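You operate a simulated robot arm through the tools that you are given. There is no shell and no other tool. Be economical: measure what you need, move in short steps, check, and stop when the job is done.

You run a simulated two-armed robot. Do the job below in one go: nothing can be reset, and whatever is moved stays where it is left.

TASK
Take the cap off the clear jar marked "green" on the small table top and lay it down there.

The check looks at the end state, three seconds after you hand in, the way a careful person would. Anything else that was tipped, shoved, dropped, spilled or broken makes it a failure. A push-on lid holds only when it is set on centred and level and pressed home; a screw cap is set on level and turned clockwise until tight.

THE ROBOT
Two 7-joint arms with two-finger parallel grippers on one trunk, on a base that drives. Base frame: it is fixed to the floor where the robot stands at the start and does not move with it; the origin is under the middle of the robot, x ahead of it, y to its left, z up. Units: m, degrees, N and s.
The left shoulder is at the start at [-0.082, 0.119, 0.851], the right one opposite. With the tool pointing down near the work surface each hand reaches from about 0.16 to 0.58 m from the robot's upright axis, wherever it stands, measured 20 degrees to its own side. Payload 3.43 kg a hand.
Tool frame (each hand has its own): the origin (TCP) lies between the finger pads and is the grasp point; the fingertips stand 0.03 m ahead of it; z points along the fingers, y is the line along which they close. Largest opening 0.094 m; finger width 0.028, thickness 0.01; the body of the gripper, 0.05 by 0.096 m, starts 0.055 m behind the TCP.
Orientation is told as [roll, pitch, yaw] about the base's x, y, z axes, in that order, counted from this pose: with the fingers straight down and closing along the base's y, the tool's x points along the base's -x, its y along +y and its z along -z.

THE INTERFACE
- The arms move only by the tool nudge_tool. It takes "left_plan", "right_plan" or both (then of equal length, played together; a hand with none holds still); each is a list of rows, each a list of 3 entries, a list of its own where there are three numbers: the turn, a rotation vector about the tool's x, y, z in degrees, then the shift along the tool's x, y, z in m, then the finger opening in m, from 0 to 0.094. In form: [[[rx, ry, rz], [tx, ty, tz], claw], ...]. A call has 1 to 8 rows; each row is the pose to reach, as a shift and turn from the pose commanded when the call began, along the tool's axes at that moment. Each row takes 0.2 s and may step no farther than 0.05 m and 8.6 degrees from the row before; otherwise, or with a gripper value out of range, the whole call is refused. Where a pose cannot be reached the arm comes as near as it can. A force on the tool above 40 N (or 10 N above the force at the start of the call, whichever is more), or a blocked arm, ends the call early, and 0.2 s more pass. Each finger travels about 0.153 m/s and halts on what it meets, pressing with about 20 N; the grip force reading is that of the motor and also rises with nothing between the fingers. The clock runs only during rows and for 0.2 s after the last one: add rows that repeat a pose to give the fingers time. The reply holds the time, the measured pose of the TCP, the force on the tool along the base axes, the opening and the grip force, in the units named above and with some noise, with the torque about the TCP (base axes, N m) and any sound that the robot's microphone picked up, and new pictures: "views" is both (left out), scene, wrist or none (wrist: the cameras of the hands that moved).
- Cameras (640 x 400 px; columns grow to the right, rows downward): "scene" is now at [0.0304, 0.0127, 1.5551]; the picture's right is [0.14, -0.99, 0.00], its down [-0.78, -0.11, -0.62] and it looks along [0.61, 0.09, -0.79] (base axes); focal length 284 px, centre (320, 200). "left" rides on the left gripper at [0.076, -0.014, -0.102] in its tool frame; the picture's right is [0.18, 0.98, 0.00], its down [-0.75, 0.14, -0.64] and it looks along [-0.63, 0.12, 0.77] (tool axes); focal length 243 px, centre (320, 200). "right" rides on the right gripper at [0.076, 0.014, -0.103] in its tool frame; the picture's right is [-0.18, 0.98, 0.00], its down [-0.75, -0.14, -0.64] and it looks along [-0.63, -0.12, 0.77] (tool axes); focal length 243 px, centre (320, 200). There is no depth. A picture from a camera that has moved, and an enlarged one, comes with that camera's place and axes in the base frame and with its lens.
- raise_lower(by): slides the trunk up (or, below 0, down) by that many m; the arms and the scene camera ride with it, the base frame stays. It gives what a move gives, with no picture.
- drive_base(legs): drives the robot by 1 to 6 legs, each [ahead, left, turn to the left] in m, m and degrees, along the robot's own axes; the way and the turn of a leg run together, so that a leg with both is an arc; at most 1.5 m and 180 degrees a leg. The arms and the cameras ride along, it lands a little off, and it stops where it bumps. It gives what a move gives, and a new picture of the scene camera.
- pan_tilt(pan, tilt): turns the head with the scene camera to pan (to the left, within 143 degrees either way) and tilt (down, from -29 to 69), counted from straight ahead of the robot. It gives what a move gives, and a new picture of the scene camera.
- enlarge(camera, box): a new picture of the part [left, top, right, bottom] of that camera's present view, enlarged. The clock stands still meanwhile.
- finish_job(): hands the job in; it is judged then, once.

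Go step by step. Nothing tells you exact positions but the pictures and the camera data: compare them with the known pose of the tool, close in by small moves and look again before you grip or let go. The budget is 120 turns and 260 pictures, counting those below and the enlarged ones. Unless the task says otherwise, let go and move clear before handing in, and close with one line.

The tools are called as a command line: name --argument value ..., lists and objects as JSON in quotes. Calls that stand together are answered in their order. nudge_tool: Moves the arms, as the interface text tells. Its arguments: {"type":"object","properties":{"left_plan":{"type":"array","items":{"type":"array"}},"right_plan":{"type":"array","items":{"type":"array"}},"views":{"type":"string","enum":["both","scene","wrist","none"]}},"required":[]} The other tools are called the same way: raise_lower (by) slides the trunk up or down; drive_base (legs) drives the base; pan_tilt (pan, tilt) turns the head that bears the scene camera; enlarge (camera, box) takes an enlarged picture of a part of a camera's view; finish_job () hands the job in.

At the start:

```text
t: 0.0
left_tcp_pos: [0.3363, 0.137, 1.0476]
left_orientation: [0.0, 0.0, 0.0]
left_contact_force: [-0.2, 0.6, 0.0]
left_ft_torque: [0.03, 0.0, -0.01]
left_grip_width: 0.0939
left_grasp_force: 0.1
right_tcp_pos: [0.2752, -0.1124, 1.0893]
right_orientation: [0.0, 0.0, 0.0]
right_contact_force: [0.3, 0.5, 0.0]
right_ft_torque: [-0.03, -0.04, 0.0]
right_grip_width: 0.0939
right_grasp_force: 0.1
trunk travel left (down, up): [-0.275, 0.06]
robot x, y, heading: [-0.0022, -0.0013, 0.2]
head pan, tilt: [8.2, 51.9]
```

scene: 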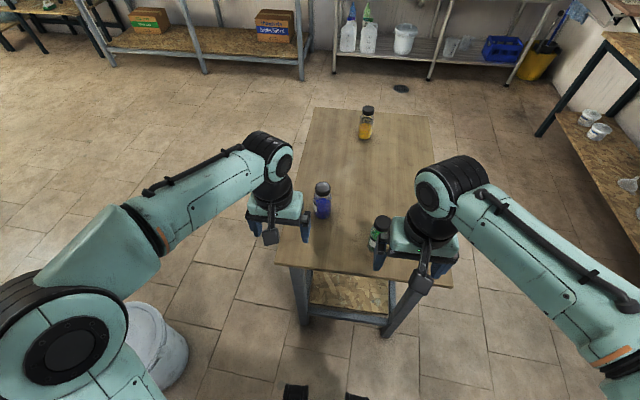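
right: 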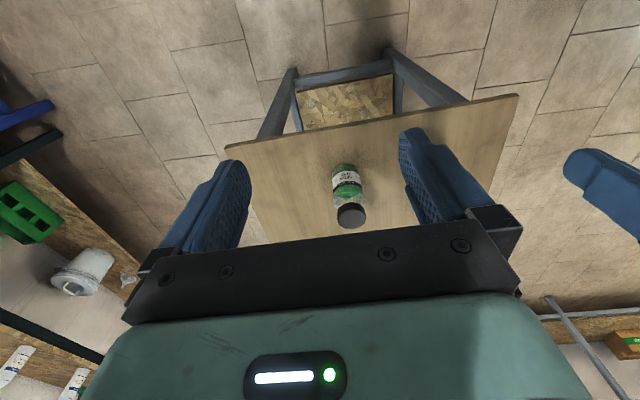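
left: 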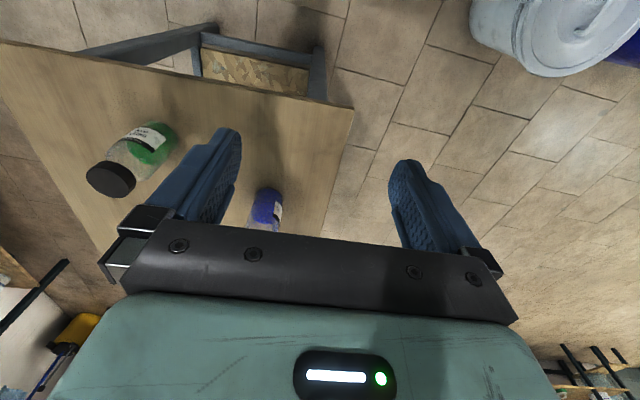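

I see a table with blue, yellow and green jars; the green one is below the right gripper. I'll look closer to fix its position.

enlarge --camera "scene" --box '[260, 90, 460, 290]'

enlarge --camera "right" --box '[260, 100, 440, 240]'

enlarge --camera "left" --box '[60, 90, 200, 220]'

```text
2.00 times, centred on (360, 190) of scene
camera zoom: at [0.0304, 0.0127, 1.5551], right [0.14, -0.99, 0.0], down [-0.78, -0.11, -0.62], along [0.61, 0.09, -0.79], focal length 568 px, centre (240, 220)
```

zoom: 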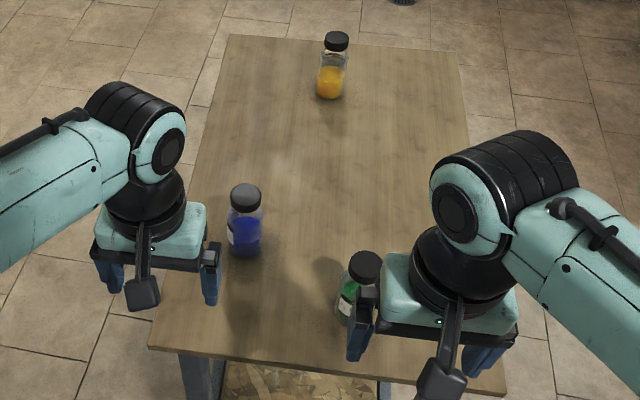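

```text
2.86 times, centred on (350, 170) of right
camera zoom: at [0.1982, -0.0993, 1.1913], right [0.18, 0.98, 0.0], down [0.75, -0.14, 0.64], along [0.63, -0.12, -0.77], focal length 693 px, centre (234, 286)
```

zoom: 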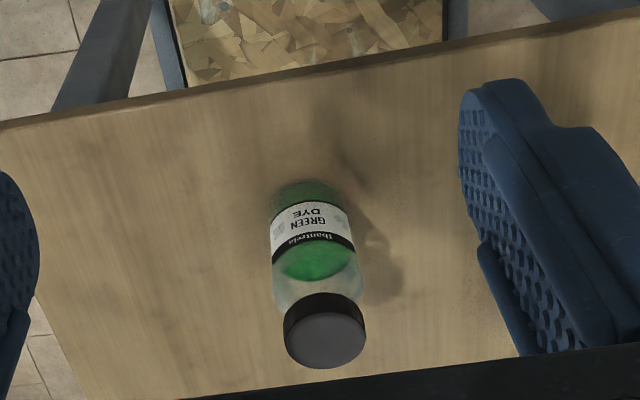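

```text
3.08 times, centred on (130, 155) of left
camera zoom: at [0.26, 0.1233, 1.1514], right [-0.18, 0.98, 0.0], down [0.75, 0.14, 0.64], along [0.63, 0.12, -0.77], focal length 746 px, centre (905, 338)
```

zoom: 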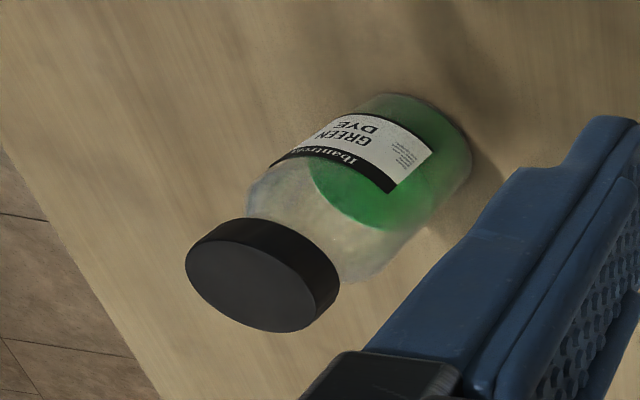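

Triangulating gives the cap top near [0.476, -0.098, 0.908], with the table at about z 0.77. The plan is for the left hand to hold the jar body from the side while the right hand works the cap. First I'll bring the right hand over the cap and turn the left one by 30°.

nudge_tool --right_plan '[[[0, 0, 0], [-0.04, 0.003, 0.015], 0.094], [[0, 0, 0], [-0.08, 0.006, 0.03], 0.094], [[0, 0, 0], [-0.12, 0.009, 0.045], 0.094], [[0, 0, 0], [-0.16, 0.012, 0.06], 0.094], [[0, 0, 0], [-0.2, 0.014, 0.07], 0.094]]' --left_plan '[[[0, 0, 7.5], [0, 0, 0], 0.094], [[0, 0, 15], [0, 0, 0], 0.094], [[0, 0, 22.5], [0, 0, 0], 0.094], [[0, 0, 30], [0, 0, 0], 0.094], [[0, 0, 30], [0, 0, 0], 0.094]]'

```text
t: 1.2
left_tcp_pos: [0.3379, 0.1364, 1.0479]
left_orientation: [0.0, 0.2, -30.0]
left_contact_force: [0.0, -0.5, 0.2]
left_ft_torque: [0.0, 0.0, 0.04]
left_grip_width: 0.094
left_grasp_force: 0.0
right_tcp_pos: [0.4786, -0.0991, 1.0179]
right_orientation: [-0.1, 0.2, 0.0]
right_contact_force: [-0.8, -1.2, -0.1]
right_ft_torque: [-0.01, 0.03, 0.02]
right_grip_width: 0.094
right_grasp_force: 0.0
trunk travel left (down, up): [-0.275, 0.06]
robot x, y, heading: [0.0003, 0.0, -0.2]
head pan, tilt: [8.2, 51.9]
camera scene: at [0.0318, 0.013, 1.5551], right [0.14, -0.99, 0.0], down [-0.78, -0.11, -0.62], along [0.61, 0.09, -0.79], focal length 284 px, centre (320, 200)
camera right: at [0.4011, -0.0855, 1.1206], right [0.18, 0.98, 0.0], down [0.75, -0.14, 0.64], along [0.63, -0.12, -0.77], focal length 243 px, centre (320, 200)
camera left: at [0.2645, 0.1633, 1.1508], right [0.33, 0.94, 0.0], down [0.72, -0.26, 0.64], along [0.6, -0.21, -0.77], focal length 243 px, centre (320, 200)
```

scene: 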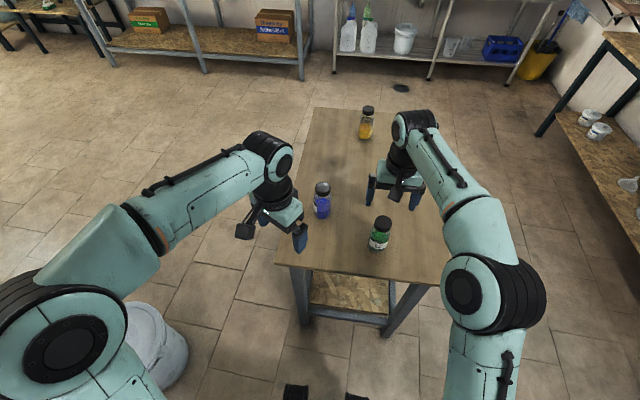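
right: 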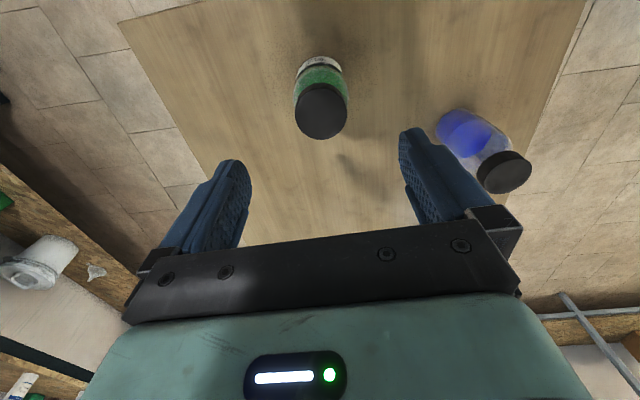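
left: 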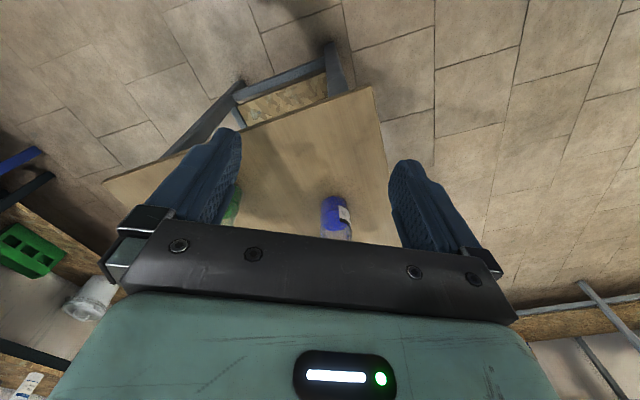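

The cap estimate holds at about [0.474, -0.097, 0.912]. Next I'll pitch the left hand to 60° from vertical.

nudge_tool --left_plan '[[[0, -7.5, 0], [0, 0, 0], 0.094], [[0, -15, 0], [0, 0, 0], 0.094], [[0, -22.5, 0], [0, 0, 0], 0.094], [[0, -30, 0], [0, 0, 0], 0.094], [[0, -37.5, 0], [0, 0, 0], 0.094], [[0, -45, 0], [0, 0, 0], 0.094], [[0, -52.5, 0], [0, 0, 0], 0.094], [[0, -60, 0], [0, 0, 0], 0.094]]'

enlarge --camera "right" --box '[260, 40, 380, 150]'

```text
t: 3.0
left_tcp_pos: [0.3377, 0.1397, 1.0487]
left_orientation: [0.0, -60.1, -29.8]
left_contact_force: [0.1, -0.1, 0.3]
left_ft_torque: [-0.01, 0.0, 0.0]
left_grip_width: 0.094
left_grasp_force: 0.2
right_tcp_pos: [0.4762, -0.0988, 1.0188]
right_orientation: [0.0, 0.0, 0.0]
right_contact_force: [-0.3, 0.5, 0.3]
right_ft_torque: [-0.02, -0.02, 0.03]
right_grip_width: 0.0938
right_grasp_force: 0.1
trunk travel left (down, up): [-0.275, 0.06]
robot x, y, heading: [0.0, -0.0018, -0.0]
head pan, tilt: [8.2, 51.9]
camera scene: at [0.0304, 0.0136, 1.5551], right [0.14, -0.99, 0.0], down [-0.78, -0.11, -0.62], along [0.61, 0.09, -0.79], focal length 284 px, centre (320, 200)
camera left: at [0.2198, 0.1903, 1.0341], right [0.41, 0.9, -0.16], down [-0.09, 0.21, 0.97], along [0.91, -0.39, 0.17], focal length 243 px, centre (320, 200)
```

scene: 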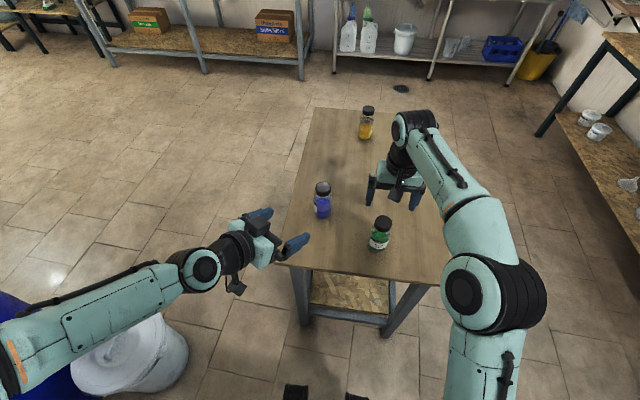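
left: 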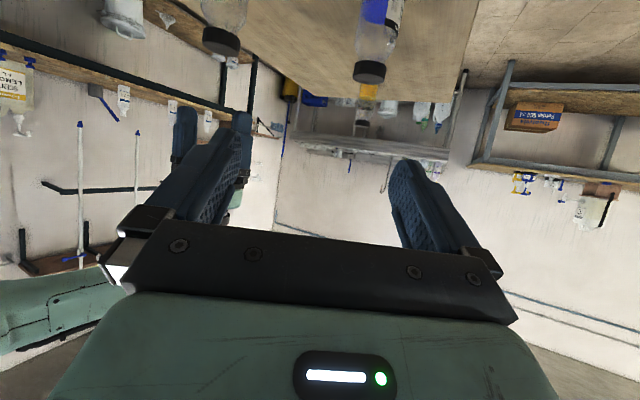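

```text
3.64 times, centred on (320, 95) of right
camera zoom: at [0.3997, -0.0849, 1.1212], right [0.18, 0.98, 0.0], down [0.75, -0.14, 0.64], along [0.63, -0.12, -0.77], focal length 882 px, centre (320, 582)
```

zoom: 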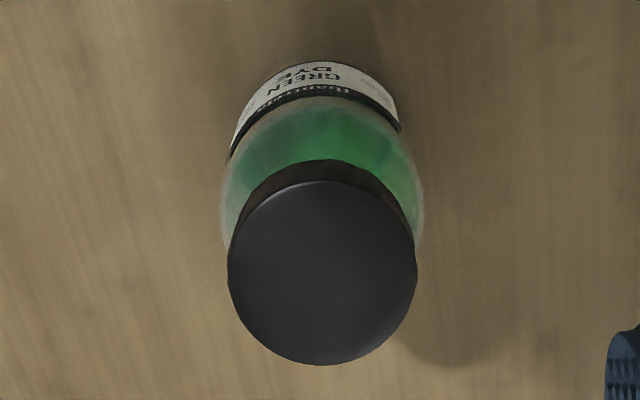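

The left pitch is good. Now I'll move the left hand to a pre-grasp point about 0.13 m back from the jar along its approach line.

nudge_tool --left_plan '[[[0, 0, 0], [0.014, -0.023, 0.03], 0.094], [[0, 0, 0], [0.028, -0.046, 0.061], 0.094], [[0, 0, 0], [0.042, -0.069, 0.091], 0.094], [[0, 0, 0], [0.055, -0.092, 0.121], 0.094], [[0, 0, 0], [0.069, -0.115, 0.152], 0.094], [[0, 0, 0], [0.083, -0.137, 0.182], 0.094], [[0, 0, 0], [0.083, -0.137, 0.182], 0.094]]'

```text
t: 4.6
left_tcp_pos: [0.367, -0.0395, 0.8858]
left_orientation: [-0.1, -60.1, -29.8]
left_contact_force: [0.5, 0.0, -0.4]
left_ft_torque: [0.0, 0.0, 0.04]
left_grip_width: 0.0941
left_grasp_force: 0.1
right_tcp_pos: [0.4763, -0.0998, 1.0197]
right_orientation: [0.0, 0.0, 0.0]
right_contact_force: [0.2, 0.1, 0.6]
right_ft_torque: [-0.03, 0.01, 0.02]
right_grip_width: 0.094
right_grasp_force: 0.0
trunk travel left (down, up): [-0.275, 0.06]
robot x, y, heading: [0.0018, 0.0016, -0.0]
head pan, tilt: [8.2, 51.9]
camera scene: at [0.03, 0.0132, 1.5551], right [0.14, -0.99, 0.0], down [-0.78, -0.11, -0.62], along [0.61, 0.09, -0.79], focal length 284 px, centre (320, 200)
camera left: at [0.25, 0.0119, 0.8724], right [0.41, 0.9, -0.16], down [-0.09, 0.21, 0.97], along [0.91, -0.39, 0.16], focal length 243 px, centre (320, 200)
```

scene: 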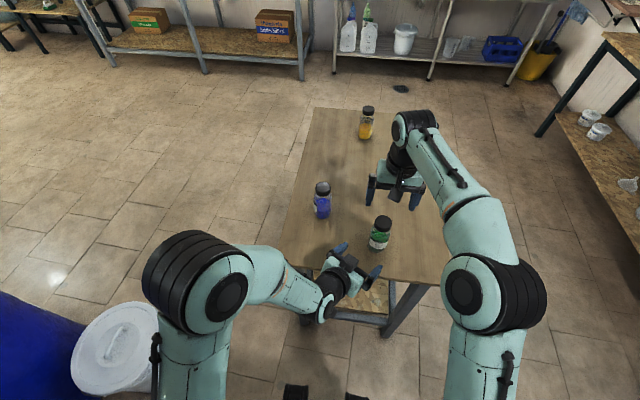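
left: 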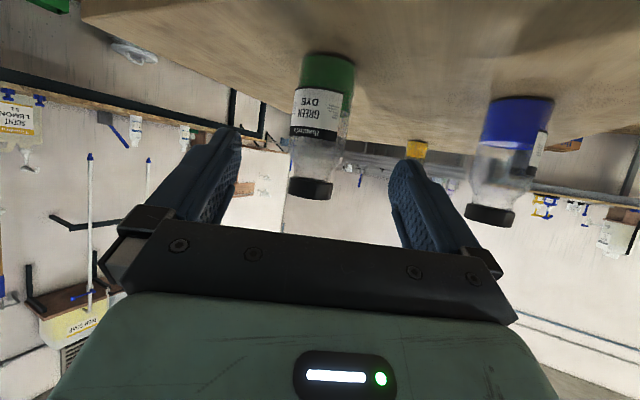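

The jar is centred in the left wrist view, with its axis at about [0.4765, -0.0985] and its cap spanning z 0.89 to 0.912. Now I'll advance the left hand around the jar body without closing.

nudge_tool --left_plan '[[[0, 0, 0], [-0.001, 0.001, 0.026], 0.094], [[0, 0, 0], [-0.001, 0.002, 0.052], 0.094], [[0, 0, 0], [-0.002, 0.003, 0.078], 0.094], [[0, 0, 0], [-0.002, 0.004, 0.104], 0.094], [[0, 0, 0], [-0.002, 0.004, 0.13], 0.094], [[0, 0, 0], [-0.002, 0.004, 0.13], 0.094]]'

```text
t: 6.0
left_tcp_pos: [0.4677, -0.0929, 0.8228]
left_orientation: [0.1, -60.0, -29.9]
left_contact_force: [-0.1, 0.0, -0.2]
left_ft_torque: [-0.03, 0.01, 0.01]
left_grip_width: 0.0942
left_grasp_force: 0.0
right_tcp_pos: [0.4758, -0.0994, 1.0191]
right_orientation: [0.0, 0.0, 0.1]
right_contact_force: [-0.4, 0.2, 0.3]
right_ft_torque: [-0.02, 0.01, -0.01]
right_grip_width: 0.0941
right_grasp_force: 0.1
trunk travel left (down, up): [-0.275, 0.06]
robot x, y, heading: [0.0027, 0.0015, -0.0]
head pan, tilt: [8.2, 51.9]
camera scene: at [0.0301, 0.0129, 1.5551], right [0.14, -0.99, 0.0], down [-0.78, -0.11, -0.62], along [0.61, 0.09, -0.79], focal length 284 px, centre (320, 200)
camera left: at [0.3507, -0.0422, 0.8078], right [0.41, 0.9, -0.16], down [-0.08, 0.21, 0.97], along [0.91, -0.39, 0.16], focal length 243 px, centre (320, 200)
```

scene: 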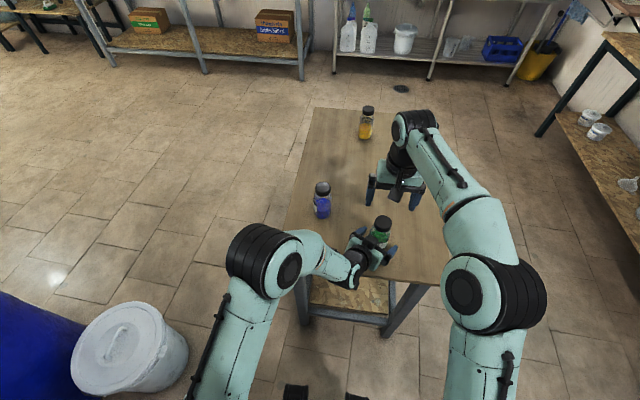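
left: 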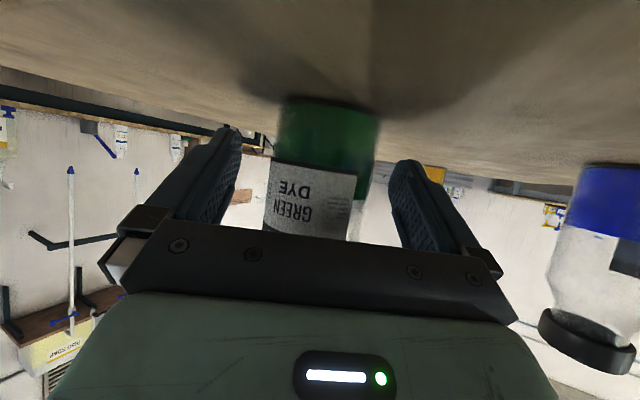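

The jar sits between the left fingers, so I'll close partly and check the centring.

nudge_tool --left_plan '[[[0, 0, 0], [0, 0, 0], 0.075], [[0, 0, 0], [0, 0, 0], 0.064], [[0, 0, 0], [0, 0, 0], 0.064]]' --views "wrist"

enlarge --camera "right" --box '[240, 20, 400, 150]'

```text
t: 6.8
left_tcp_pos: [0.4687, -0.0931, 0.8219]
left_orientation: [0.0, -60.1, -29.9]
left_contact_force: [0.2, -0.2, -1.4]
left_ft_torque: [-0.01, 0.0, -0.01]
left_grip_width: 0.0643
left_grasp_force: 0.0
right_tcp_pos: [0.4772, -0.1005, 1.0196]
right_orientation: [0.1, 0.0, 0.0]
right_contact_force: [0.4, 0.2, 0.6]
right_ft_torque: [-0.01, -0.01, -0.01]
right_grip_width: 0.0938
right_grasp_force: 0.0
trunk travel left (down, up): [-0.275, 0.06]
robot x, y, heading: [0.0013, 0.0028, -0.1]
head pan, tilt: [8.2, 51.9]
camera left: at [0.3506, -0.0422, 0.8079], right [0.41, 0.9, -0.16], down [-0.08, 0.21, 0.97], along [0.91, -0.39, 0.16], focal length 243 px, centre (320, 200)
```

left: 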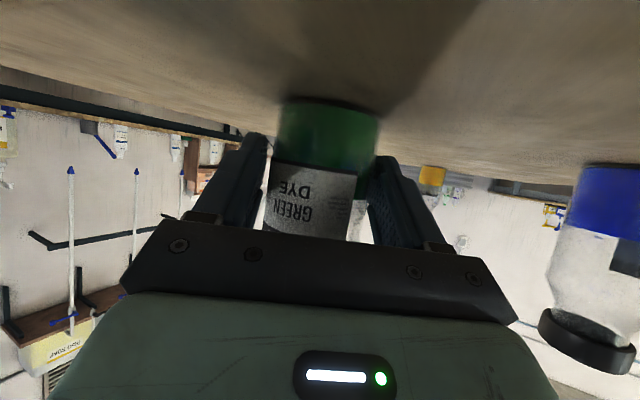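

```text
3.08 times, centred on (320, 85) of right
camera zoom: at [0.3998, -0.0856, 1.1212], right [0.18, 0.98, 0.0], down [0.75, -0.14, 0.64], along [0.63, -0.12, -0.77], focal length 746 px, centre (320, 554)
```

zoom: 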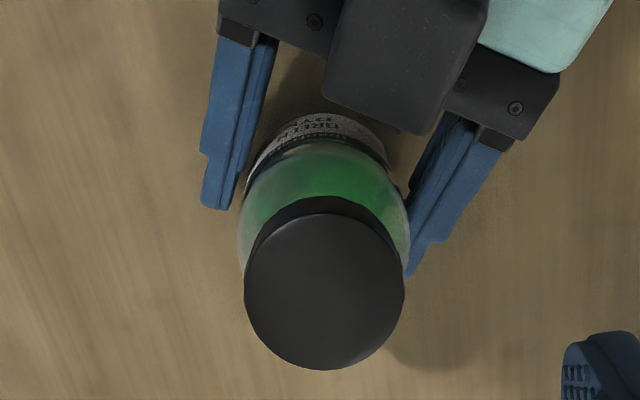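

It looks centred to within a millimetre or two, so I'll close the left hand on the jar.

nudge_tool --left_plan '[[[0, 0, 0], [0, 0, 0], 0.058], [[0, 0, 0], [0, 0, 0], 0.054], [[0, 0, 0], [0, 0, 0], 0.05], [[0, 0, 0], [0, 0, 0], 0.044], [[0, 0, 0], [0, 0, 0], 0.03], [[0, 0, 0], [0, 0, 0], 0.03]]'

enlarge --camera "right" --box '[240, 20, 400, 150]'

```text
t: 8.2
left_tcp_pos: [0.4671, -0.0944, 0.8227]
left_orientation: [-0.1, -60.0, -29.9]
left_contact_force: [-0.1, -0.5, 1.0]
left_ft_torque: [-0.06, 0.0, -0.02]
left_grip_width: 0.058
left_grasp_force: 19.9
right_tcp_pos: [0.4773, -0.0998, 1.0184]
right_orientation: [0.0, 0.1, 0.0]
right_contact_force: [0.8, 0.3, 0.6]
right_ft_torque: [0.02, 0.04, 0.03]
right_grip_width: 0.0941
right_grasp_force: 0.0
trunk travel left (down, up): [-0.275, 0.06]
robot x, y, heading: [-0.0009, -0.0018, 0.2]
head pan, tilt: [8.2, 51.9]
camera scene: at [0.0303, 0.0127, 1.5551], right [0.14, -0.99, 0.0], down [-0.78, -0.11, -0.62], along [0.61, 0.09, -0.79], focal length 284 px, centre (320, 200)
camera left: at [0.3506, -0.0422, 0.808], right [0.41, 0.9, -0.16], down [-0.08, 0.21, 0.97], along [0.91, -0.39, 0.16], focal length 243 px, centre (320, 200)
```

scene: 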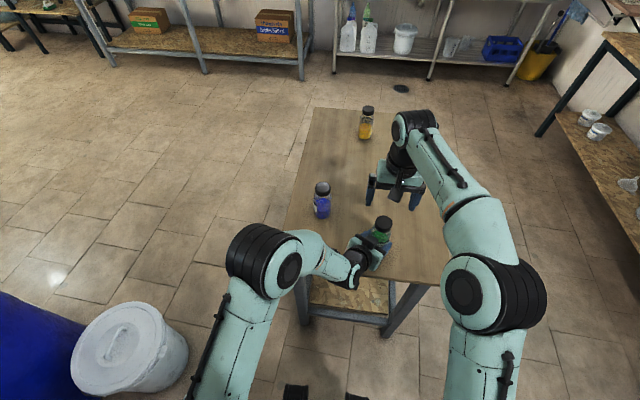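
left: 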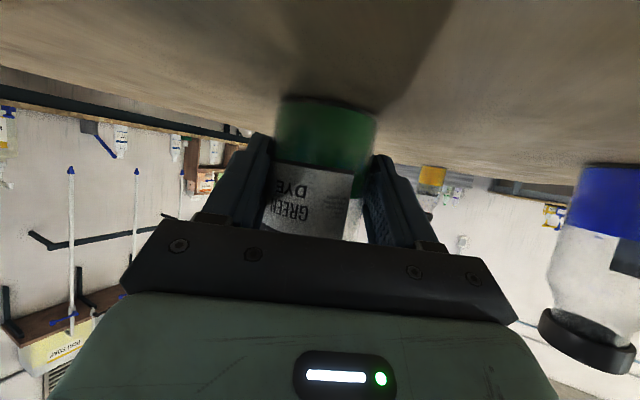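

```text
3.08 times, centred on (320, 85) of right
camera zoom: at [0.3997, -0.0856, 1.1212], right [0.18, 0.98, 0.0], down [0.75, -0.14, 0.64], along [0.63, -0.12, -0.77], focal length 746 px, centre (320, 554)
```

zoom: 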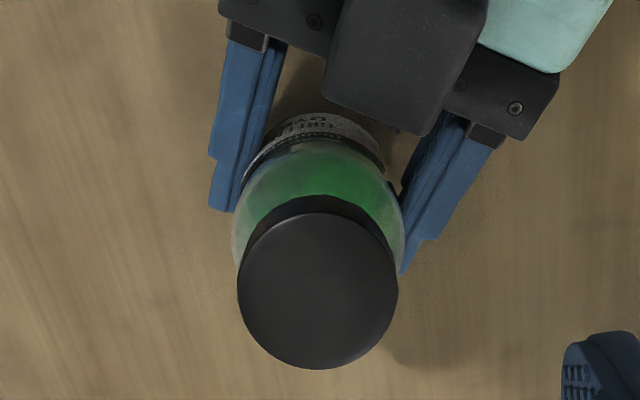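

The left hand holds the jar at 0.058 m with 20 N, and the cap centre is about [0.4765, -0.101]. There is a black box on top of the left gripper, so I'll check it before bringing the right hand down.

enlarge --camera "scene" --box '[330, 190, 430, 290]'

enlarge --camera "right" --box '[200, 0, 460, 150]'

```text
4.00 times, centred on (380, 240) of scene
camera zoom: at [0.0303, 0.0127, 1.5551], right [0.14, -0.99, 0.0], down [-0.78, -0.11, -0.62], along [0.61, 0.09, -0.79], focal length 1136 px, centre (80, 40)
```

zoom: 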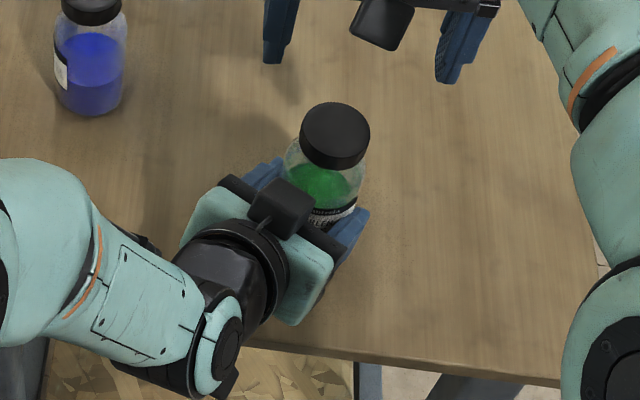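

```text
2.46 times, centred on (330, 75) of right
camera zoom: at [0.3997, -0.0856, 1.1212], right [0.18, 0.98, 0.0], down [0.75, -0.14, 0.64], along [0.63, -0.12, -0.77], focal length 597 px, centre (295, 508)
```

zoom: 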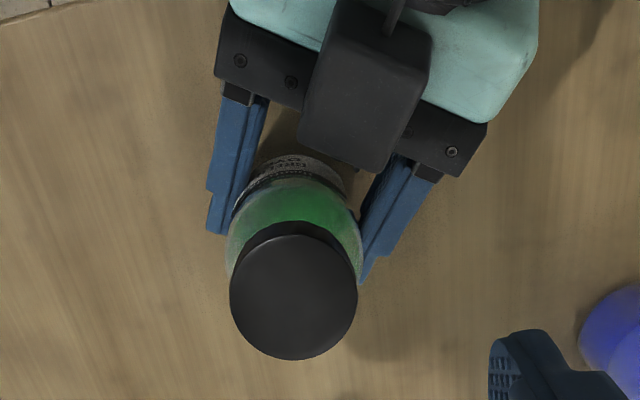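

The box on the left gripper lies about 5 cm from the jar axis and tops out near z 0.91, so the right fingers must stay narrow near that side. I'll turn the right hand to yaw -60 and narrow the opening.

nudge_tool --right_plan '[[[0, 0, 8.5], [0, -0.001, 0], 0.085], [[0, 0, 17], [0, -0.001, 0], 0.075], [[0, 0, 25.5], [0, -0.001, 0], 0.068], [[0, 0, 34], [0, -0.001, 0], 0.068], [[0, 0, 42.5], [0, -0.001, 0], 0.068], [[0, 0, 51], [0, -0.001, 0], 0.068], [[0, 0, 59.5], [0, -0.001, 0], 0.068], [[0, 0, 59.5], [0, -0.001, 0], 0.068]]'

```text
t: 10.0
left_tcp_pos: [0.4672, -0.0926, 0.8218]
left_orientation: [0.0, -60.1, -29.9]
left_contact_force: [-0.3, 0.7, 1.6]
left_ft_torque: [-0.11, 0.0, -0.03]
left_grip_width: 0.0577
left_grasp_force: 20.2
right_tcp_pos: [0.4758, -0.0999, 1.0188]
right_orientation: [-0.1, 0.0, -59.6]
right_contact_force: [0.3, 0.9, -0.8]
right_ft_torque: [0.02, 0.01, 0.02]
right_grip_width: 0.068
right_grasp_force: 0.1
trunk travel left (down, up): [-0.275, 0.06]
robot x, y, heading: [-0.0017, -0.0041, 0.0]
head pan, tilt: [8.2, 51.9]
camera scene: at [0.0302, 0.0127, 1.5551], right [0.14, -0.99, 0.0], down [-0.78, -0.11, -0.62], along [0.61, 0.09, -0.79], focal length 284 px, centre (320, 200)
camera right: at [0.448, -0.0275, 1.1213], right [0.94, 0.34, 0.0], down [0.26, -0.72, 0.64], along [0.22, -0.6, -0.77], focal length 243 px, centre (320, 200)
```

scene: 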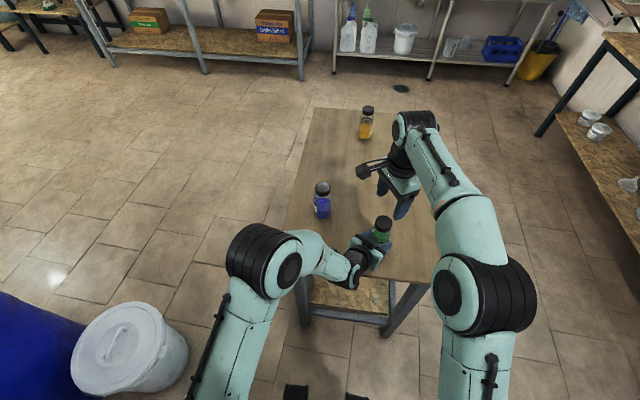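
right: 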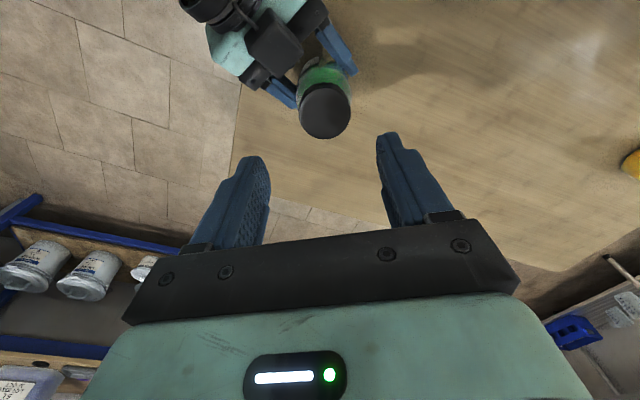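

enlarge --camera "right" --box '[265, 55, 385, 145]'

```text
4.44 times, centred on (325, 100) of right
camera zoom: at [0.448, -0.0275, 1.1213], right [0.94, 0.34, 0.0], down [0.26, -0.72, 0.64], along [0.22, -0.6, -0.77], focal length 1078 px, centre (298, 644)
```

zoom: 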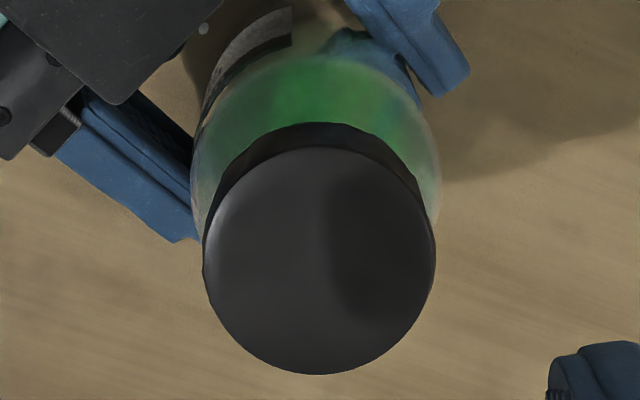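

The cap centre comes out at about [0.478, -0.100]. I'll descend to just above the cap and check the straddle.

nudge_tool --right_plan '[[[0, 0, 0], [-0.001, 0.001, 0.03], 0.068], [[0, 0, 0], [-0.001, 0.001, 0.055], 0.068], [[0, 0, 0], [-0.001, 0.001, 0.075], 0.068], [[0, 0, 0], [-0.001, 0.001, 0.075], 0.068]]'

enlarge --camera "scene" --box '[330, 170, 430, 270]'

```text
t: 11.0
left_tcp_pos: [0.468, -0.0939, 0.8218]
left_orientation: [-0.1, -60.0, -29.9]
left_contact_force: [-0.9, 0.2, 2.2]
left_ft_torque: [-0.06, -0.01, -0.01]
left_grip_width: 0.0574
left_grasp_force: 20.0
right_tcp_pos: [0.4767, -0.0994, 0.9454]
right_orientation: [-0.1, 0.1, -59.4]
right_contact_force: [0.0, 0.4, -0.6]
right_ft_torque: [0.01, 0.0, -0.03]
right_grip_width: 0.0679
right_grasp_force: 0.1
trunk travel left (down, up): [-0.275, 0.06]
robot x, y, heading: [-0.0027, -0.001, 0.1]
head pan, tilt: [8.2, 51.9]
camera scene: at [0.0302, 0.0127, 1.5551], right [0.14, -0.99, 0.0], down [-0.78, -0.11, -0.62], along [0.61, 0.09, -0.79], focal length 284 px, centre (320, 200)
camera right: at [0.4495, -0.0269, 1.0466], right [0.94, 0.34, 0.0], down [0.26, -0.72, 0.64], along [0.22, -0.6, -0.77], focal length 243 px, centre (320, 200)
```

scene: 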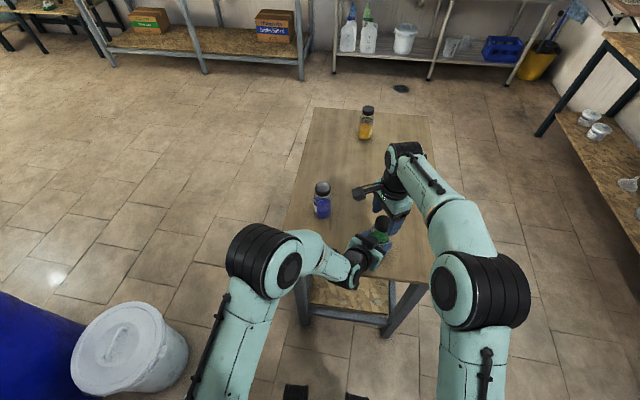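
right: 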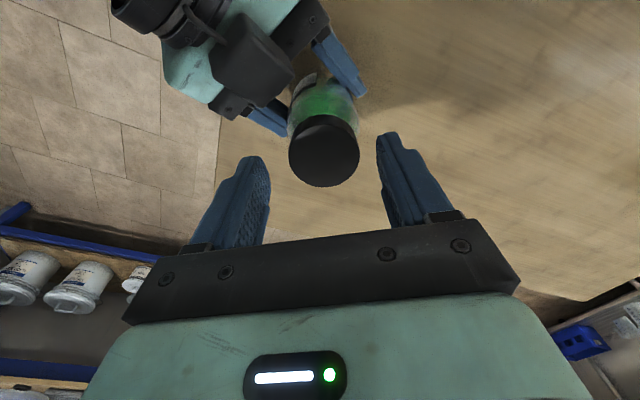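

```text
4.00 times, centred on (380, 220) of scene
camera zoom: at [0.0302, 0.0127, 1.5551], right [0.14, -0.99, 0.0], down [-0.78, -0.11, -0.62], along [0.61, 0.09, -0.79], focal length 1136 px, centre (80, 120)
```

zoom: 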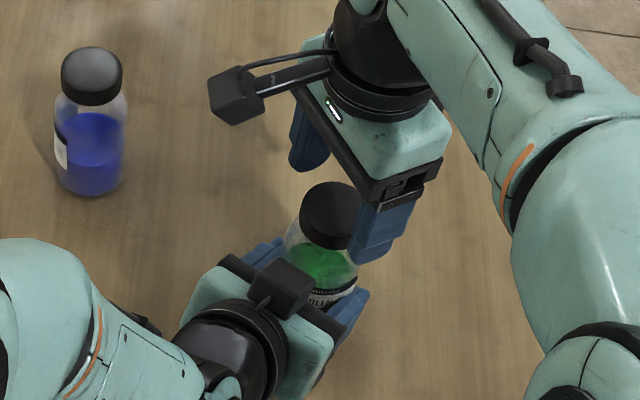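

The cap centre sits about 2–3 mm off along the closing line. I'll correct that, lower until the tips are at the cap's lower edge, and close gently.

nudge_tool --right_plan '[[[0, 0, 0], [-0.0025, 0.0024, 0], 0.066], [[0, 0, 0], [-0.0025, 0.0024, 0.014], 0.066], [[0, 0, 0], [-0.0025, 0.0024, 0.027], 0.066], [[0, 0, 0], [-0.0025, 0.0024, 0.027], 0.056], [[0, 0, 0], [-0.0025, 0.0024, 0.027], 0.054], [[0, 0, 0], [-0.0025, 0.0024, 0.027], 0.054]]'

enlarge --camera "right" --box '[220, 80, 420, 240]'

enlarge --camera "scene" --box '[330, 170, 430, 270]'

```text
t: 12.4
left_tcp_pos: [0.4672, -0.0936, 0.8213]
left_orientation: [0.0, -60.0, -30.0]
left_contact_force: [-0.5, 0.1, 0.5]
left_ft_torque: [-0.07, 0.02, 0.02]
left_grip_width: 0.0574
left_grasp_force: 19.5
right_tcp_pos: [0.4796, -0.1024, 0.9166]
right_orientation: [0.0, 0.1, -59.5]
right_contact_force: [-0.5, -1.3, -0.5]
right_ft_torque: [-0.02, -0.01, 0.01]
right_grip_width: 0.0542
right_grasp_force: 0.0
trunk travel left (down, up): [-0.275, 0.06]
robot x, y, heading: [0.0007, 0.0005, 0.1]
head pan, tilt: [8.2, 51.9]
camera scene: at [0.0302, 0.0128, 1.5551], right [0.14, -0.99, 0.0], down [-0.78, -0.11, -0.62], along [0.61, 0.09, -0.79], focal length 284 px, centre (320, 200)
camera right: at [0.4521, -0.0293, 1.0196], right [0.94, 0.34, 0.0], down [0.26, -0.72, 0.64], along [0.22, -0.6, -0.77], focal length 243 px, centre (320, 200)
```

scene: 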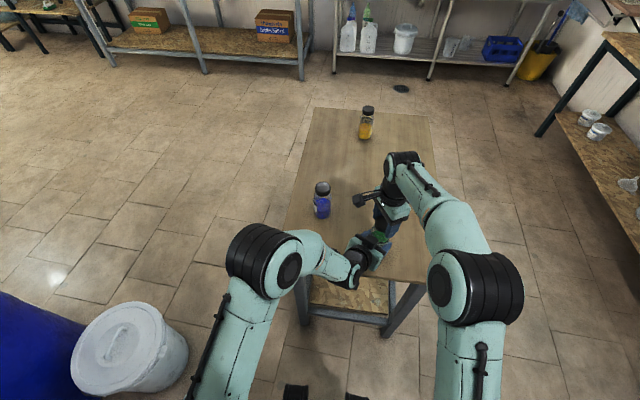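
right: 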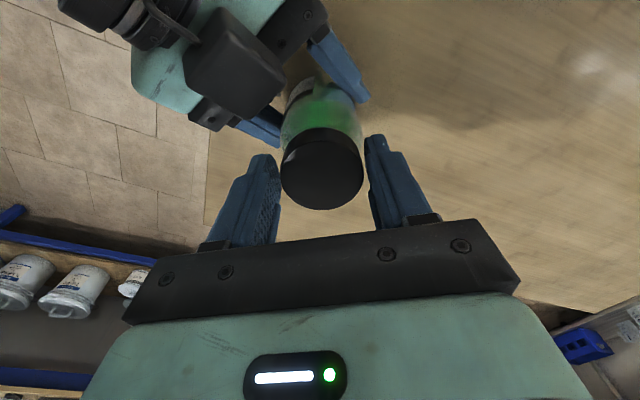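

```text
2.50 times, centred on (320, 160) of right
camera zoom: at [0.4521, -0.0293, 1.0196], right [0.94, 0.34, 0.0], down [0.26, -0.72, 0.64], along [0.22, -0.6, -0.77], focal length 606 px, centre (320, 300)
```

zoom: 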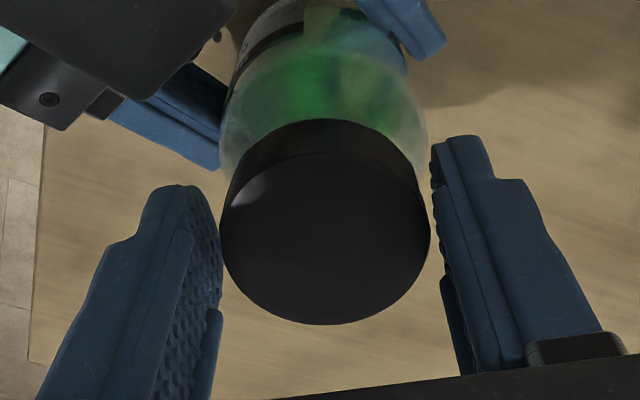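

```text
4.00 times, centred on (380, 220) of scene
camera zoom: at [0.0302, 0.0128, 1.5551], right [0.14, -0.99, 0.0], down [-0.78, -0.11, -0.62], along [0.61, 0.09, -0.79], focal length 1136 px, centre (80, 120)
```

zoom: 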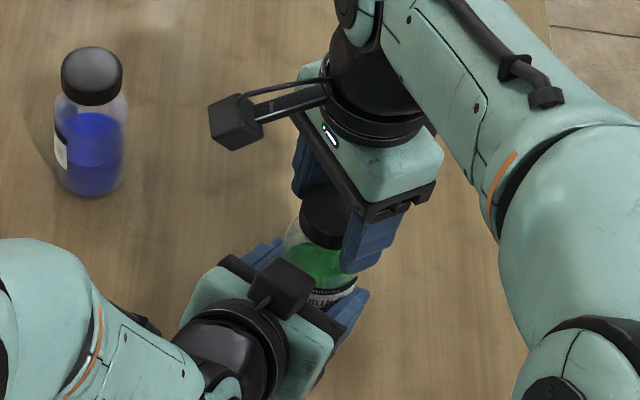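

The fingertips line up with the cap's axis, so I'll close the right hand on the cap.

nudge_tool --right_plan '[[[0, 0, 0], [0, 0, 0], 0.05], [[0, 0, 0], [0, 0, 0], 0.046], [[0, 0, 0], [0, 0, 0], 0.04], [[0, 0, 0], [0, 0, 0], 0.03], [[0, 0, 0], [0, 0, 0], 0.03]]' --views "none"

```text
t: 13.6
left_tcp_pos: [0.4683, -0.0938, 0.8223]
left_orientation: [0.0, -60.0, -29.9]
left_contact_force: [-4.5, -0.5, 2.5]
left_ft_torque: [0.07, -0.32, -0.07]
left_grip_width: 0.0575
left_grasp_force: 19.7
right_tcp_pos: [0.4777, -0.1019, 0.9173]
right_orientation: [0.1, 0.0, -59.5]
right_contact_force: [3.7, 2.2, 0.7]
right_ft_torque: [0.02, -0.08, 0.02]
right_grip_width: 0.0445
right_grasp_force: 19.9
trunk travel left (down, up): [-0.275, 0.06]
robot x, y, heading: [0.004, -0.0012, -0.0]
head pan, tilt: [8.2, 51.9]
```

The cap is gripped at 0.0445 m with 20 N and only small side forces. I'll try a small counter-clockwise turn to see whether it unscrews.

nudge_tool --right_plan '[[[0, 0, -5], [0, 0, 0], 0.03], [[0, 0, -10], [0, 0, 0], 0.03], [[0, 0, -15], [0, 0, 0], 0.03], [[0, 0, -20], [0, 0, 0], 0.03]]' --views "wrist"

```text
t: 14.6
left_tcp_pos: [0.4669, -0.0929, 0.823]
left_orientation: [0.0, -60.0, -30.0]
left_contact_force: [-2.9, -1.7, 1.8]
left_ft_torque: [-0.16, 0.01, -0.03]
left_grip_width: 0.0574
left_grasp_force: 20.3
right_tcp_pos: [0.4794, -0.1012, 0.9175]
right_orientation: [0.0, 0.0, -39.4]
right_contact_force: [1.3, -0.4, 4.2]
right_ft_torque: [-0.02, -0.04, 0.0]
right_grip_width: 0.0442
right_grasp_force: 20.0
trunk travel left (down, up): [-0.275, 0.06]
robot x, y, heading: [0.0011, -0.0033, 0.1]
head pan, tilt: [8.2, 51.9]
camera right: at [0.429, -0.0427, 1.0194], right [0.77, 0.64, 0.0], down [0.49, -0.59, 0.64], along [0.41, -0.49, -0.77], focal length 243 px, centre (320, 200)
```

right: 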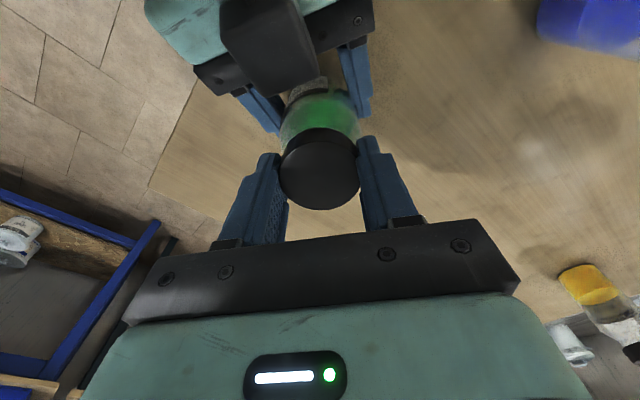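

It turned freely and the upward force grew slightly, so this is a screw cap rising on its thread. I'll keep unscrewing with a slight lift.

nudge_tool --right_plan '[[[0, 0, -8.5], [0, 0, -0.0002], 0.03], [[0, 0, -17], [0, 0, -0.0003], 0.03], [[0, 0, -25.5], [0, 0, -0.0004], 0.03], [[0, 0, -34], [0, 0, -0.0005], 0.03], [[0, 0, -42.5], [0, 0, -0.0006], 0.03], [[0, 0, -51], [0, 0, -0.0007], 0.03], [[0, 0, -59.5], [0, 0, -0.0008], 0.03], [[0, 0, -68], [0, 0, -0.0009], 0.03]]' --views "wrist"

```text
t: 16.4
left_tcp_pos: [0.4673, -0.0935, 0.8214]
left_orientation: [0.0, -60.0, -30.0]
left_contact_force: [-12.4, 1.7, 4.2]
left_ft_torque: [-0.09, -0.33, -0.04]
left_grip_width: 0.0574
left_grasp_force: 20.3
right_tcp_pos: [0.4791, -0.1023, 0.9183]
right_orientation: [-0.1, 0.1, 28.7]
right_contact_force: [8.8, -1.9, 1.6]
right_ft_torque: [-0.16, -0.37, 0.02]
right_grip_width: 0.0446
right_grasp_force: 20.3
trunk travel left (down, up): [-0.275, 0.06]
robot x, y, heading: [0.0025, -0.0003, 0.1]
head pan, tilt: [8.2, 51.9]
camera right: at [0.405, -0.1257, 1.0204], right [-0.31, 0.95, 0.0], down [0.73, 0.24, 0.64], along [0.61, 0.2, -0.77], focal length 243 px, centre (320, 200)
```

right: 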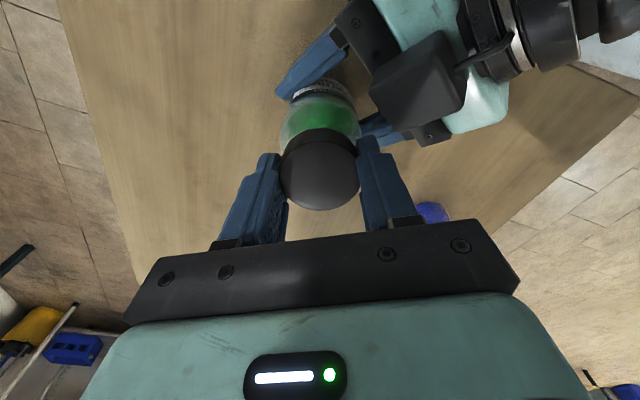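

Unscrewing continues, with about 9 N of side force along x. I'll shift the hand 1 mm that way and keep turning.

nudge_tool --right_plan '[[[0, 0, 0], [-0.0009, -0.0005, 0], 0.03], [[0, 0, -8.5], [-0.0009, -0.0005, -0.0001], 0.03], [[0, 0, -17], [-0.0009, -0.0005, -0.0002], 0.03], [[0, 0, -25.5], [-0.0009, -0.0005, -0.0003], 0.03], [[0, 0, -34], [-0.0009, -0.0005, -0.0004], 0.03], [[0, 0, -42.5], [-0.0009, -0.0005, -0.0005], 0.03], [[0, 0, -51], [-0.0009, -0.0005, -0.0006], 0.03], [[0, 0, -59.5], [-0.0009, -0.0005, -0.0007], 0.03]]' --views "wrist"

```text
t: 18.2
left_tcp_pos: [0.4684, -0.0934, 0.8213]
left_orientation: [0.0, -60.0, -30.0]
left_contact_force: [3.7, -3.0, -1.4]
left_ft_torque: [0.29, 0.25, 0.01]
left_grip_width: 0.0573
left_grasp_force: 20.1
right_tcp_pos: [0.481, -0.1009, 0.9185]
right_orientation: [0.0, 0.0, 88.2]
right_contact_force: [-3.8, 4.5, 3.6]
right_ft_torque: [0.13, 0.1, -0.01]
right_grip_width: 0.0442
right_grasp_force: 19.8
trunk travel left (down, up): [-0.275, 0.06]
robot x, y, heading: [-0.0028, -0.0003, 0.0]
head pan, tilt: [8.2, 51.9]
camera right: at [0.4635, -0.1776, 1.0208], right [-0.98, 0.21, 0.0], down [0.16, 0.75, 0.64], along [0.14, 0.63, -0.77], focal length 243 px, centre (320, 200)
```

right: 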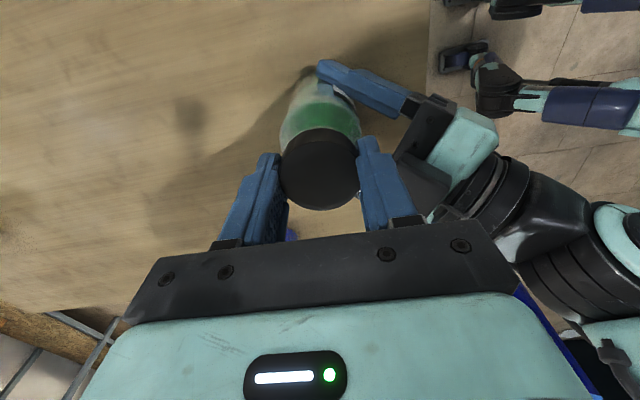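

That makes about 148° of turning so far. I'll continue toward yaw 148, where the fingers can also open clear of the left gripper.

nudge_tool --right_plan '[[[0, 0, -8.5], [0, 0, -0.0002], 0.03], [[0, 0, -17], [0, 0, -0.0003], 0.03], [[0, 0, -25.5], [0, 0, -0.0004], 0.03], [[0, 0, -34], [0, 0, -0.0005], 0.03], [[0, 0, -42.5], [0, 0, -0.0006], 0.03], [[0, 0, -51], [0, 0, -0.0007], 0.03], [[0, 0, -59.5], [0, 0, -0.0008], 0.03]]' --views "wrist"

```text
t: 19.8
left_tcp_pos: [0.4683, -0.0932, 0.8232]
left_orientation: [0.0, -60.1, -30.0]
left_contact_force: [2.1, -3.9, 0.8]
left_ft_torque: [-0.02, 0.13, -0.05]
left_grip_width: 0.0571
left_grasp_force: 20.0
right_tcp_pos: [0.4812, -0.1022, 0.9195]
right_orientation: [0.1, 0.1, 147.7]
right_contact_force: [-1.5, 3.1, 0.3]
right_ft_torque: [0.28, -0.02, -0.01]
right_grip_width: 0.0443
right_grasp_force: 20.1
trunk travel left (down, up): [-0.275, 0.06]
robot x, y, heading: [0.0002, 0.0001, -0.2]
head pan, tilt: [8.2, 51.9]
camera right: at [0.5374, -0.1545, 1.0221], right [-0.68, -0.73, 0.0], down [-0.56, 0.52, 0.64], along [-0.47, 0.44, -0.77], focal length 243 px, centre (320, 200)
```

right: 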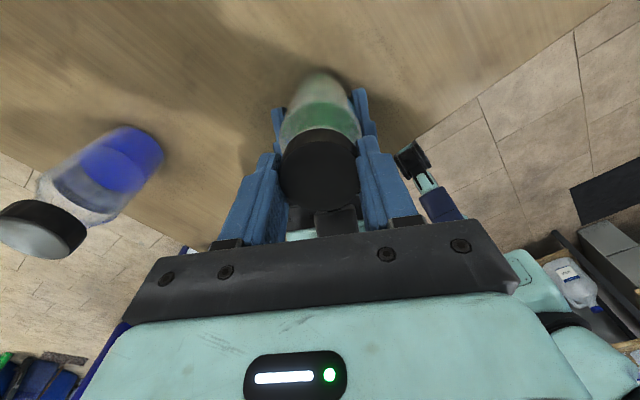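

About 207° so far. I'll turn a bit further if the wrist allows, lifting slightly faster to feel whether the thread is free.

nudge_tool --right_plan '[[[0, 0, -8.5], [0, 0, -0.0003], 0.03], [[0, 0, -17], [0, 0, -0.0004], 0.03], [[0, 0, -25.5], [0, 0, -0.0006], 0.03], [[0, 0, -34], [0, 0, -0.0008], 0.03]]' --views "wrist"

```text
t: 20.8
left_tcp_pos: [0.4676, -0.0933, 0.822]
left_orientation: [0.0, -60.1, -30.2]
left_contact_force: [-0.9, -2.0, 3.4]
left_ft_torque: [-0.14, -0.3, 0.0]
left_grip_width: 0.0569
left_grasp_force: 20.3
right_tcp_pos: [0.4799, -0.1006, 0.9203]
right_orientation: [0.0, 0.1, -178.3]
right_contact_force: [2.6, 2.5, 0.5]
right_ft_torque: [0.33, -0.13, 0.01]
right_grip_width: 0.0444
right_grasp_force: 19.8
trunk travel left (down, up): [-0.275, 0.06]
robot x, y, heading: [-0.0018, -0.0001, 0.2]
head pan, tilt: [8.2, 51.9]
camera right: at [0.5568, -0.1137, 1.0224], right [-0.16, -0.99, 0.0], down [-0.76, 0.12, 0.64], along [-0.63, 0.1, -0.77], focal length 243 px, centre (320, 200)
```

right: 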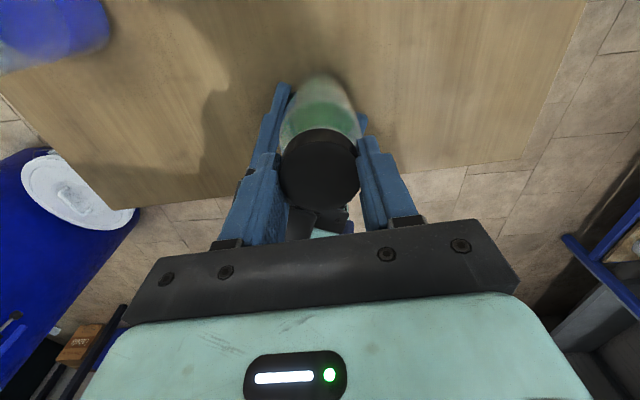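

nudge_tool --right_plan '[[[0, 0, -8.5], [0, 0, -0.0004], 0.03], [[0, 0, -17], [0, 0, -0.0008], 0.03], [[0, 0, -25.5], [0, 0, -0.0012], 0.03], [[0, 0, -34], [0, 0, -0.0016], 0.03]]' --views "none"

enlarge --camera "left" --box '[220, 60, 420, 260]'

enlarge --camera "scene" --box '[330, 170, 430, 270]'

```text
t: 21.8
left_tcp_pos: [0.465, -0.0995, 0.8221]
left_orientation: [0.1, -60.2, -30.9]
left_contact_force: [1.1, -6.8, 2.6]
left_ft_torque: [0.12, -0.1, -0.2]
left_grip_width: 0.0566
left_grasp_force: 20.0
right_tcp_pos: [0.4789, -0.1081, 0.9084]
right_orientation: [1.4, -2.4, -148.6]
right_contact_force: [-3.1, 6.7, 4.2]
right_ft_torque: [0.4, 0.5, 0.15]
right_grip_width: 0.0458
right_grasp_force: 14.1
trunk travel left (down, up): [-0.275, 0.06]
robot x, y, heading: [0.0007, 0.002, 0.0]
head pan, tilt: [8.2, 51.9]
stopped in row 4 (right hand): the force on the tool passed its limit at 104 N (the readings are from after the stop); the commanded pose is now the measured one
```

```text
2.00 times, centred on (320, 160) of left
camera zoom: at [0.349, -0.0461, 0.8085], right [0.43, 0.89, -0.16], down [-0.08, 0.21, 0.97], along [0.9, -0.4, 0.16], focal length 485 px, centre (320, 280)
```

zoom: 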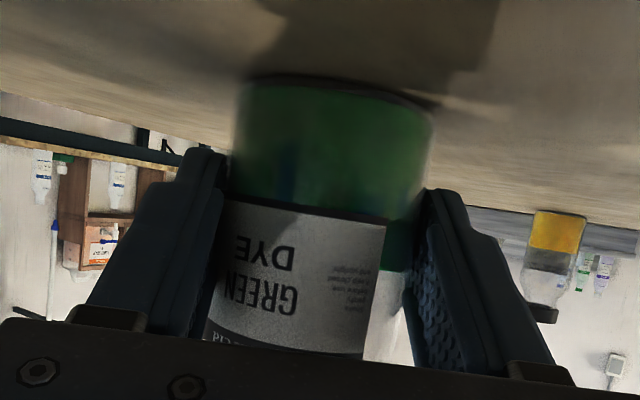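

```text
4.00 times, centred on (380, 220) of scene
camera zoom: at [0.0302, 0.0125, 1.555], right [0.14, -0.99, 0.0], down [-0.78, -0.11, -0.62], along [0.61, 0.09, -0.79], focal length 1136 px, centre (80, 120)
```

zoom: 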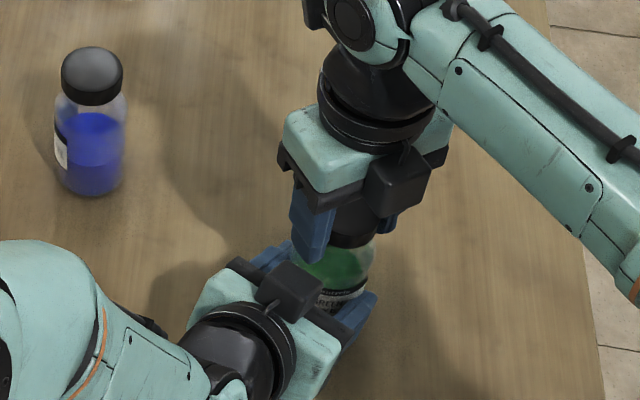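

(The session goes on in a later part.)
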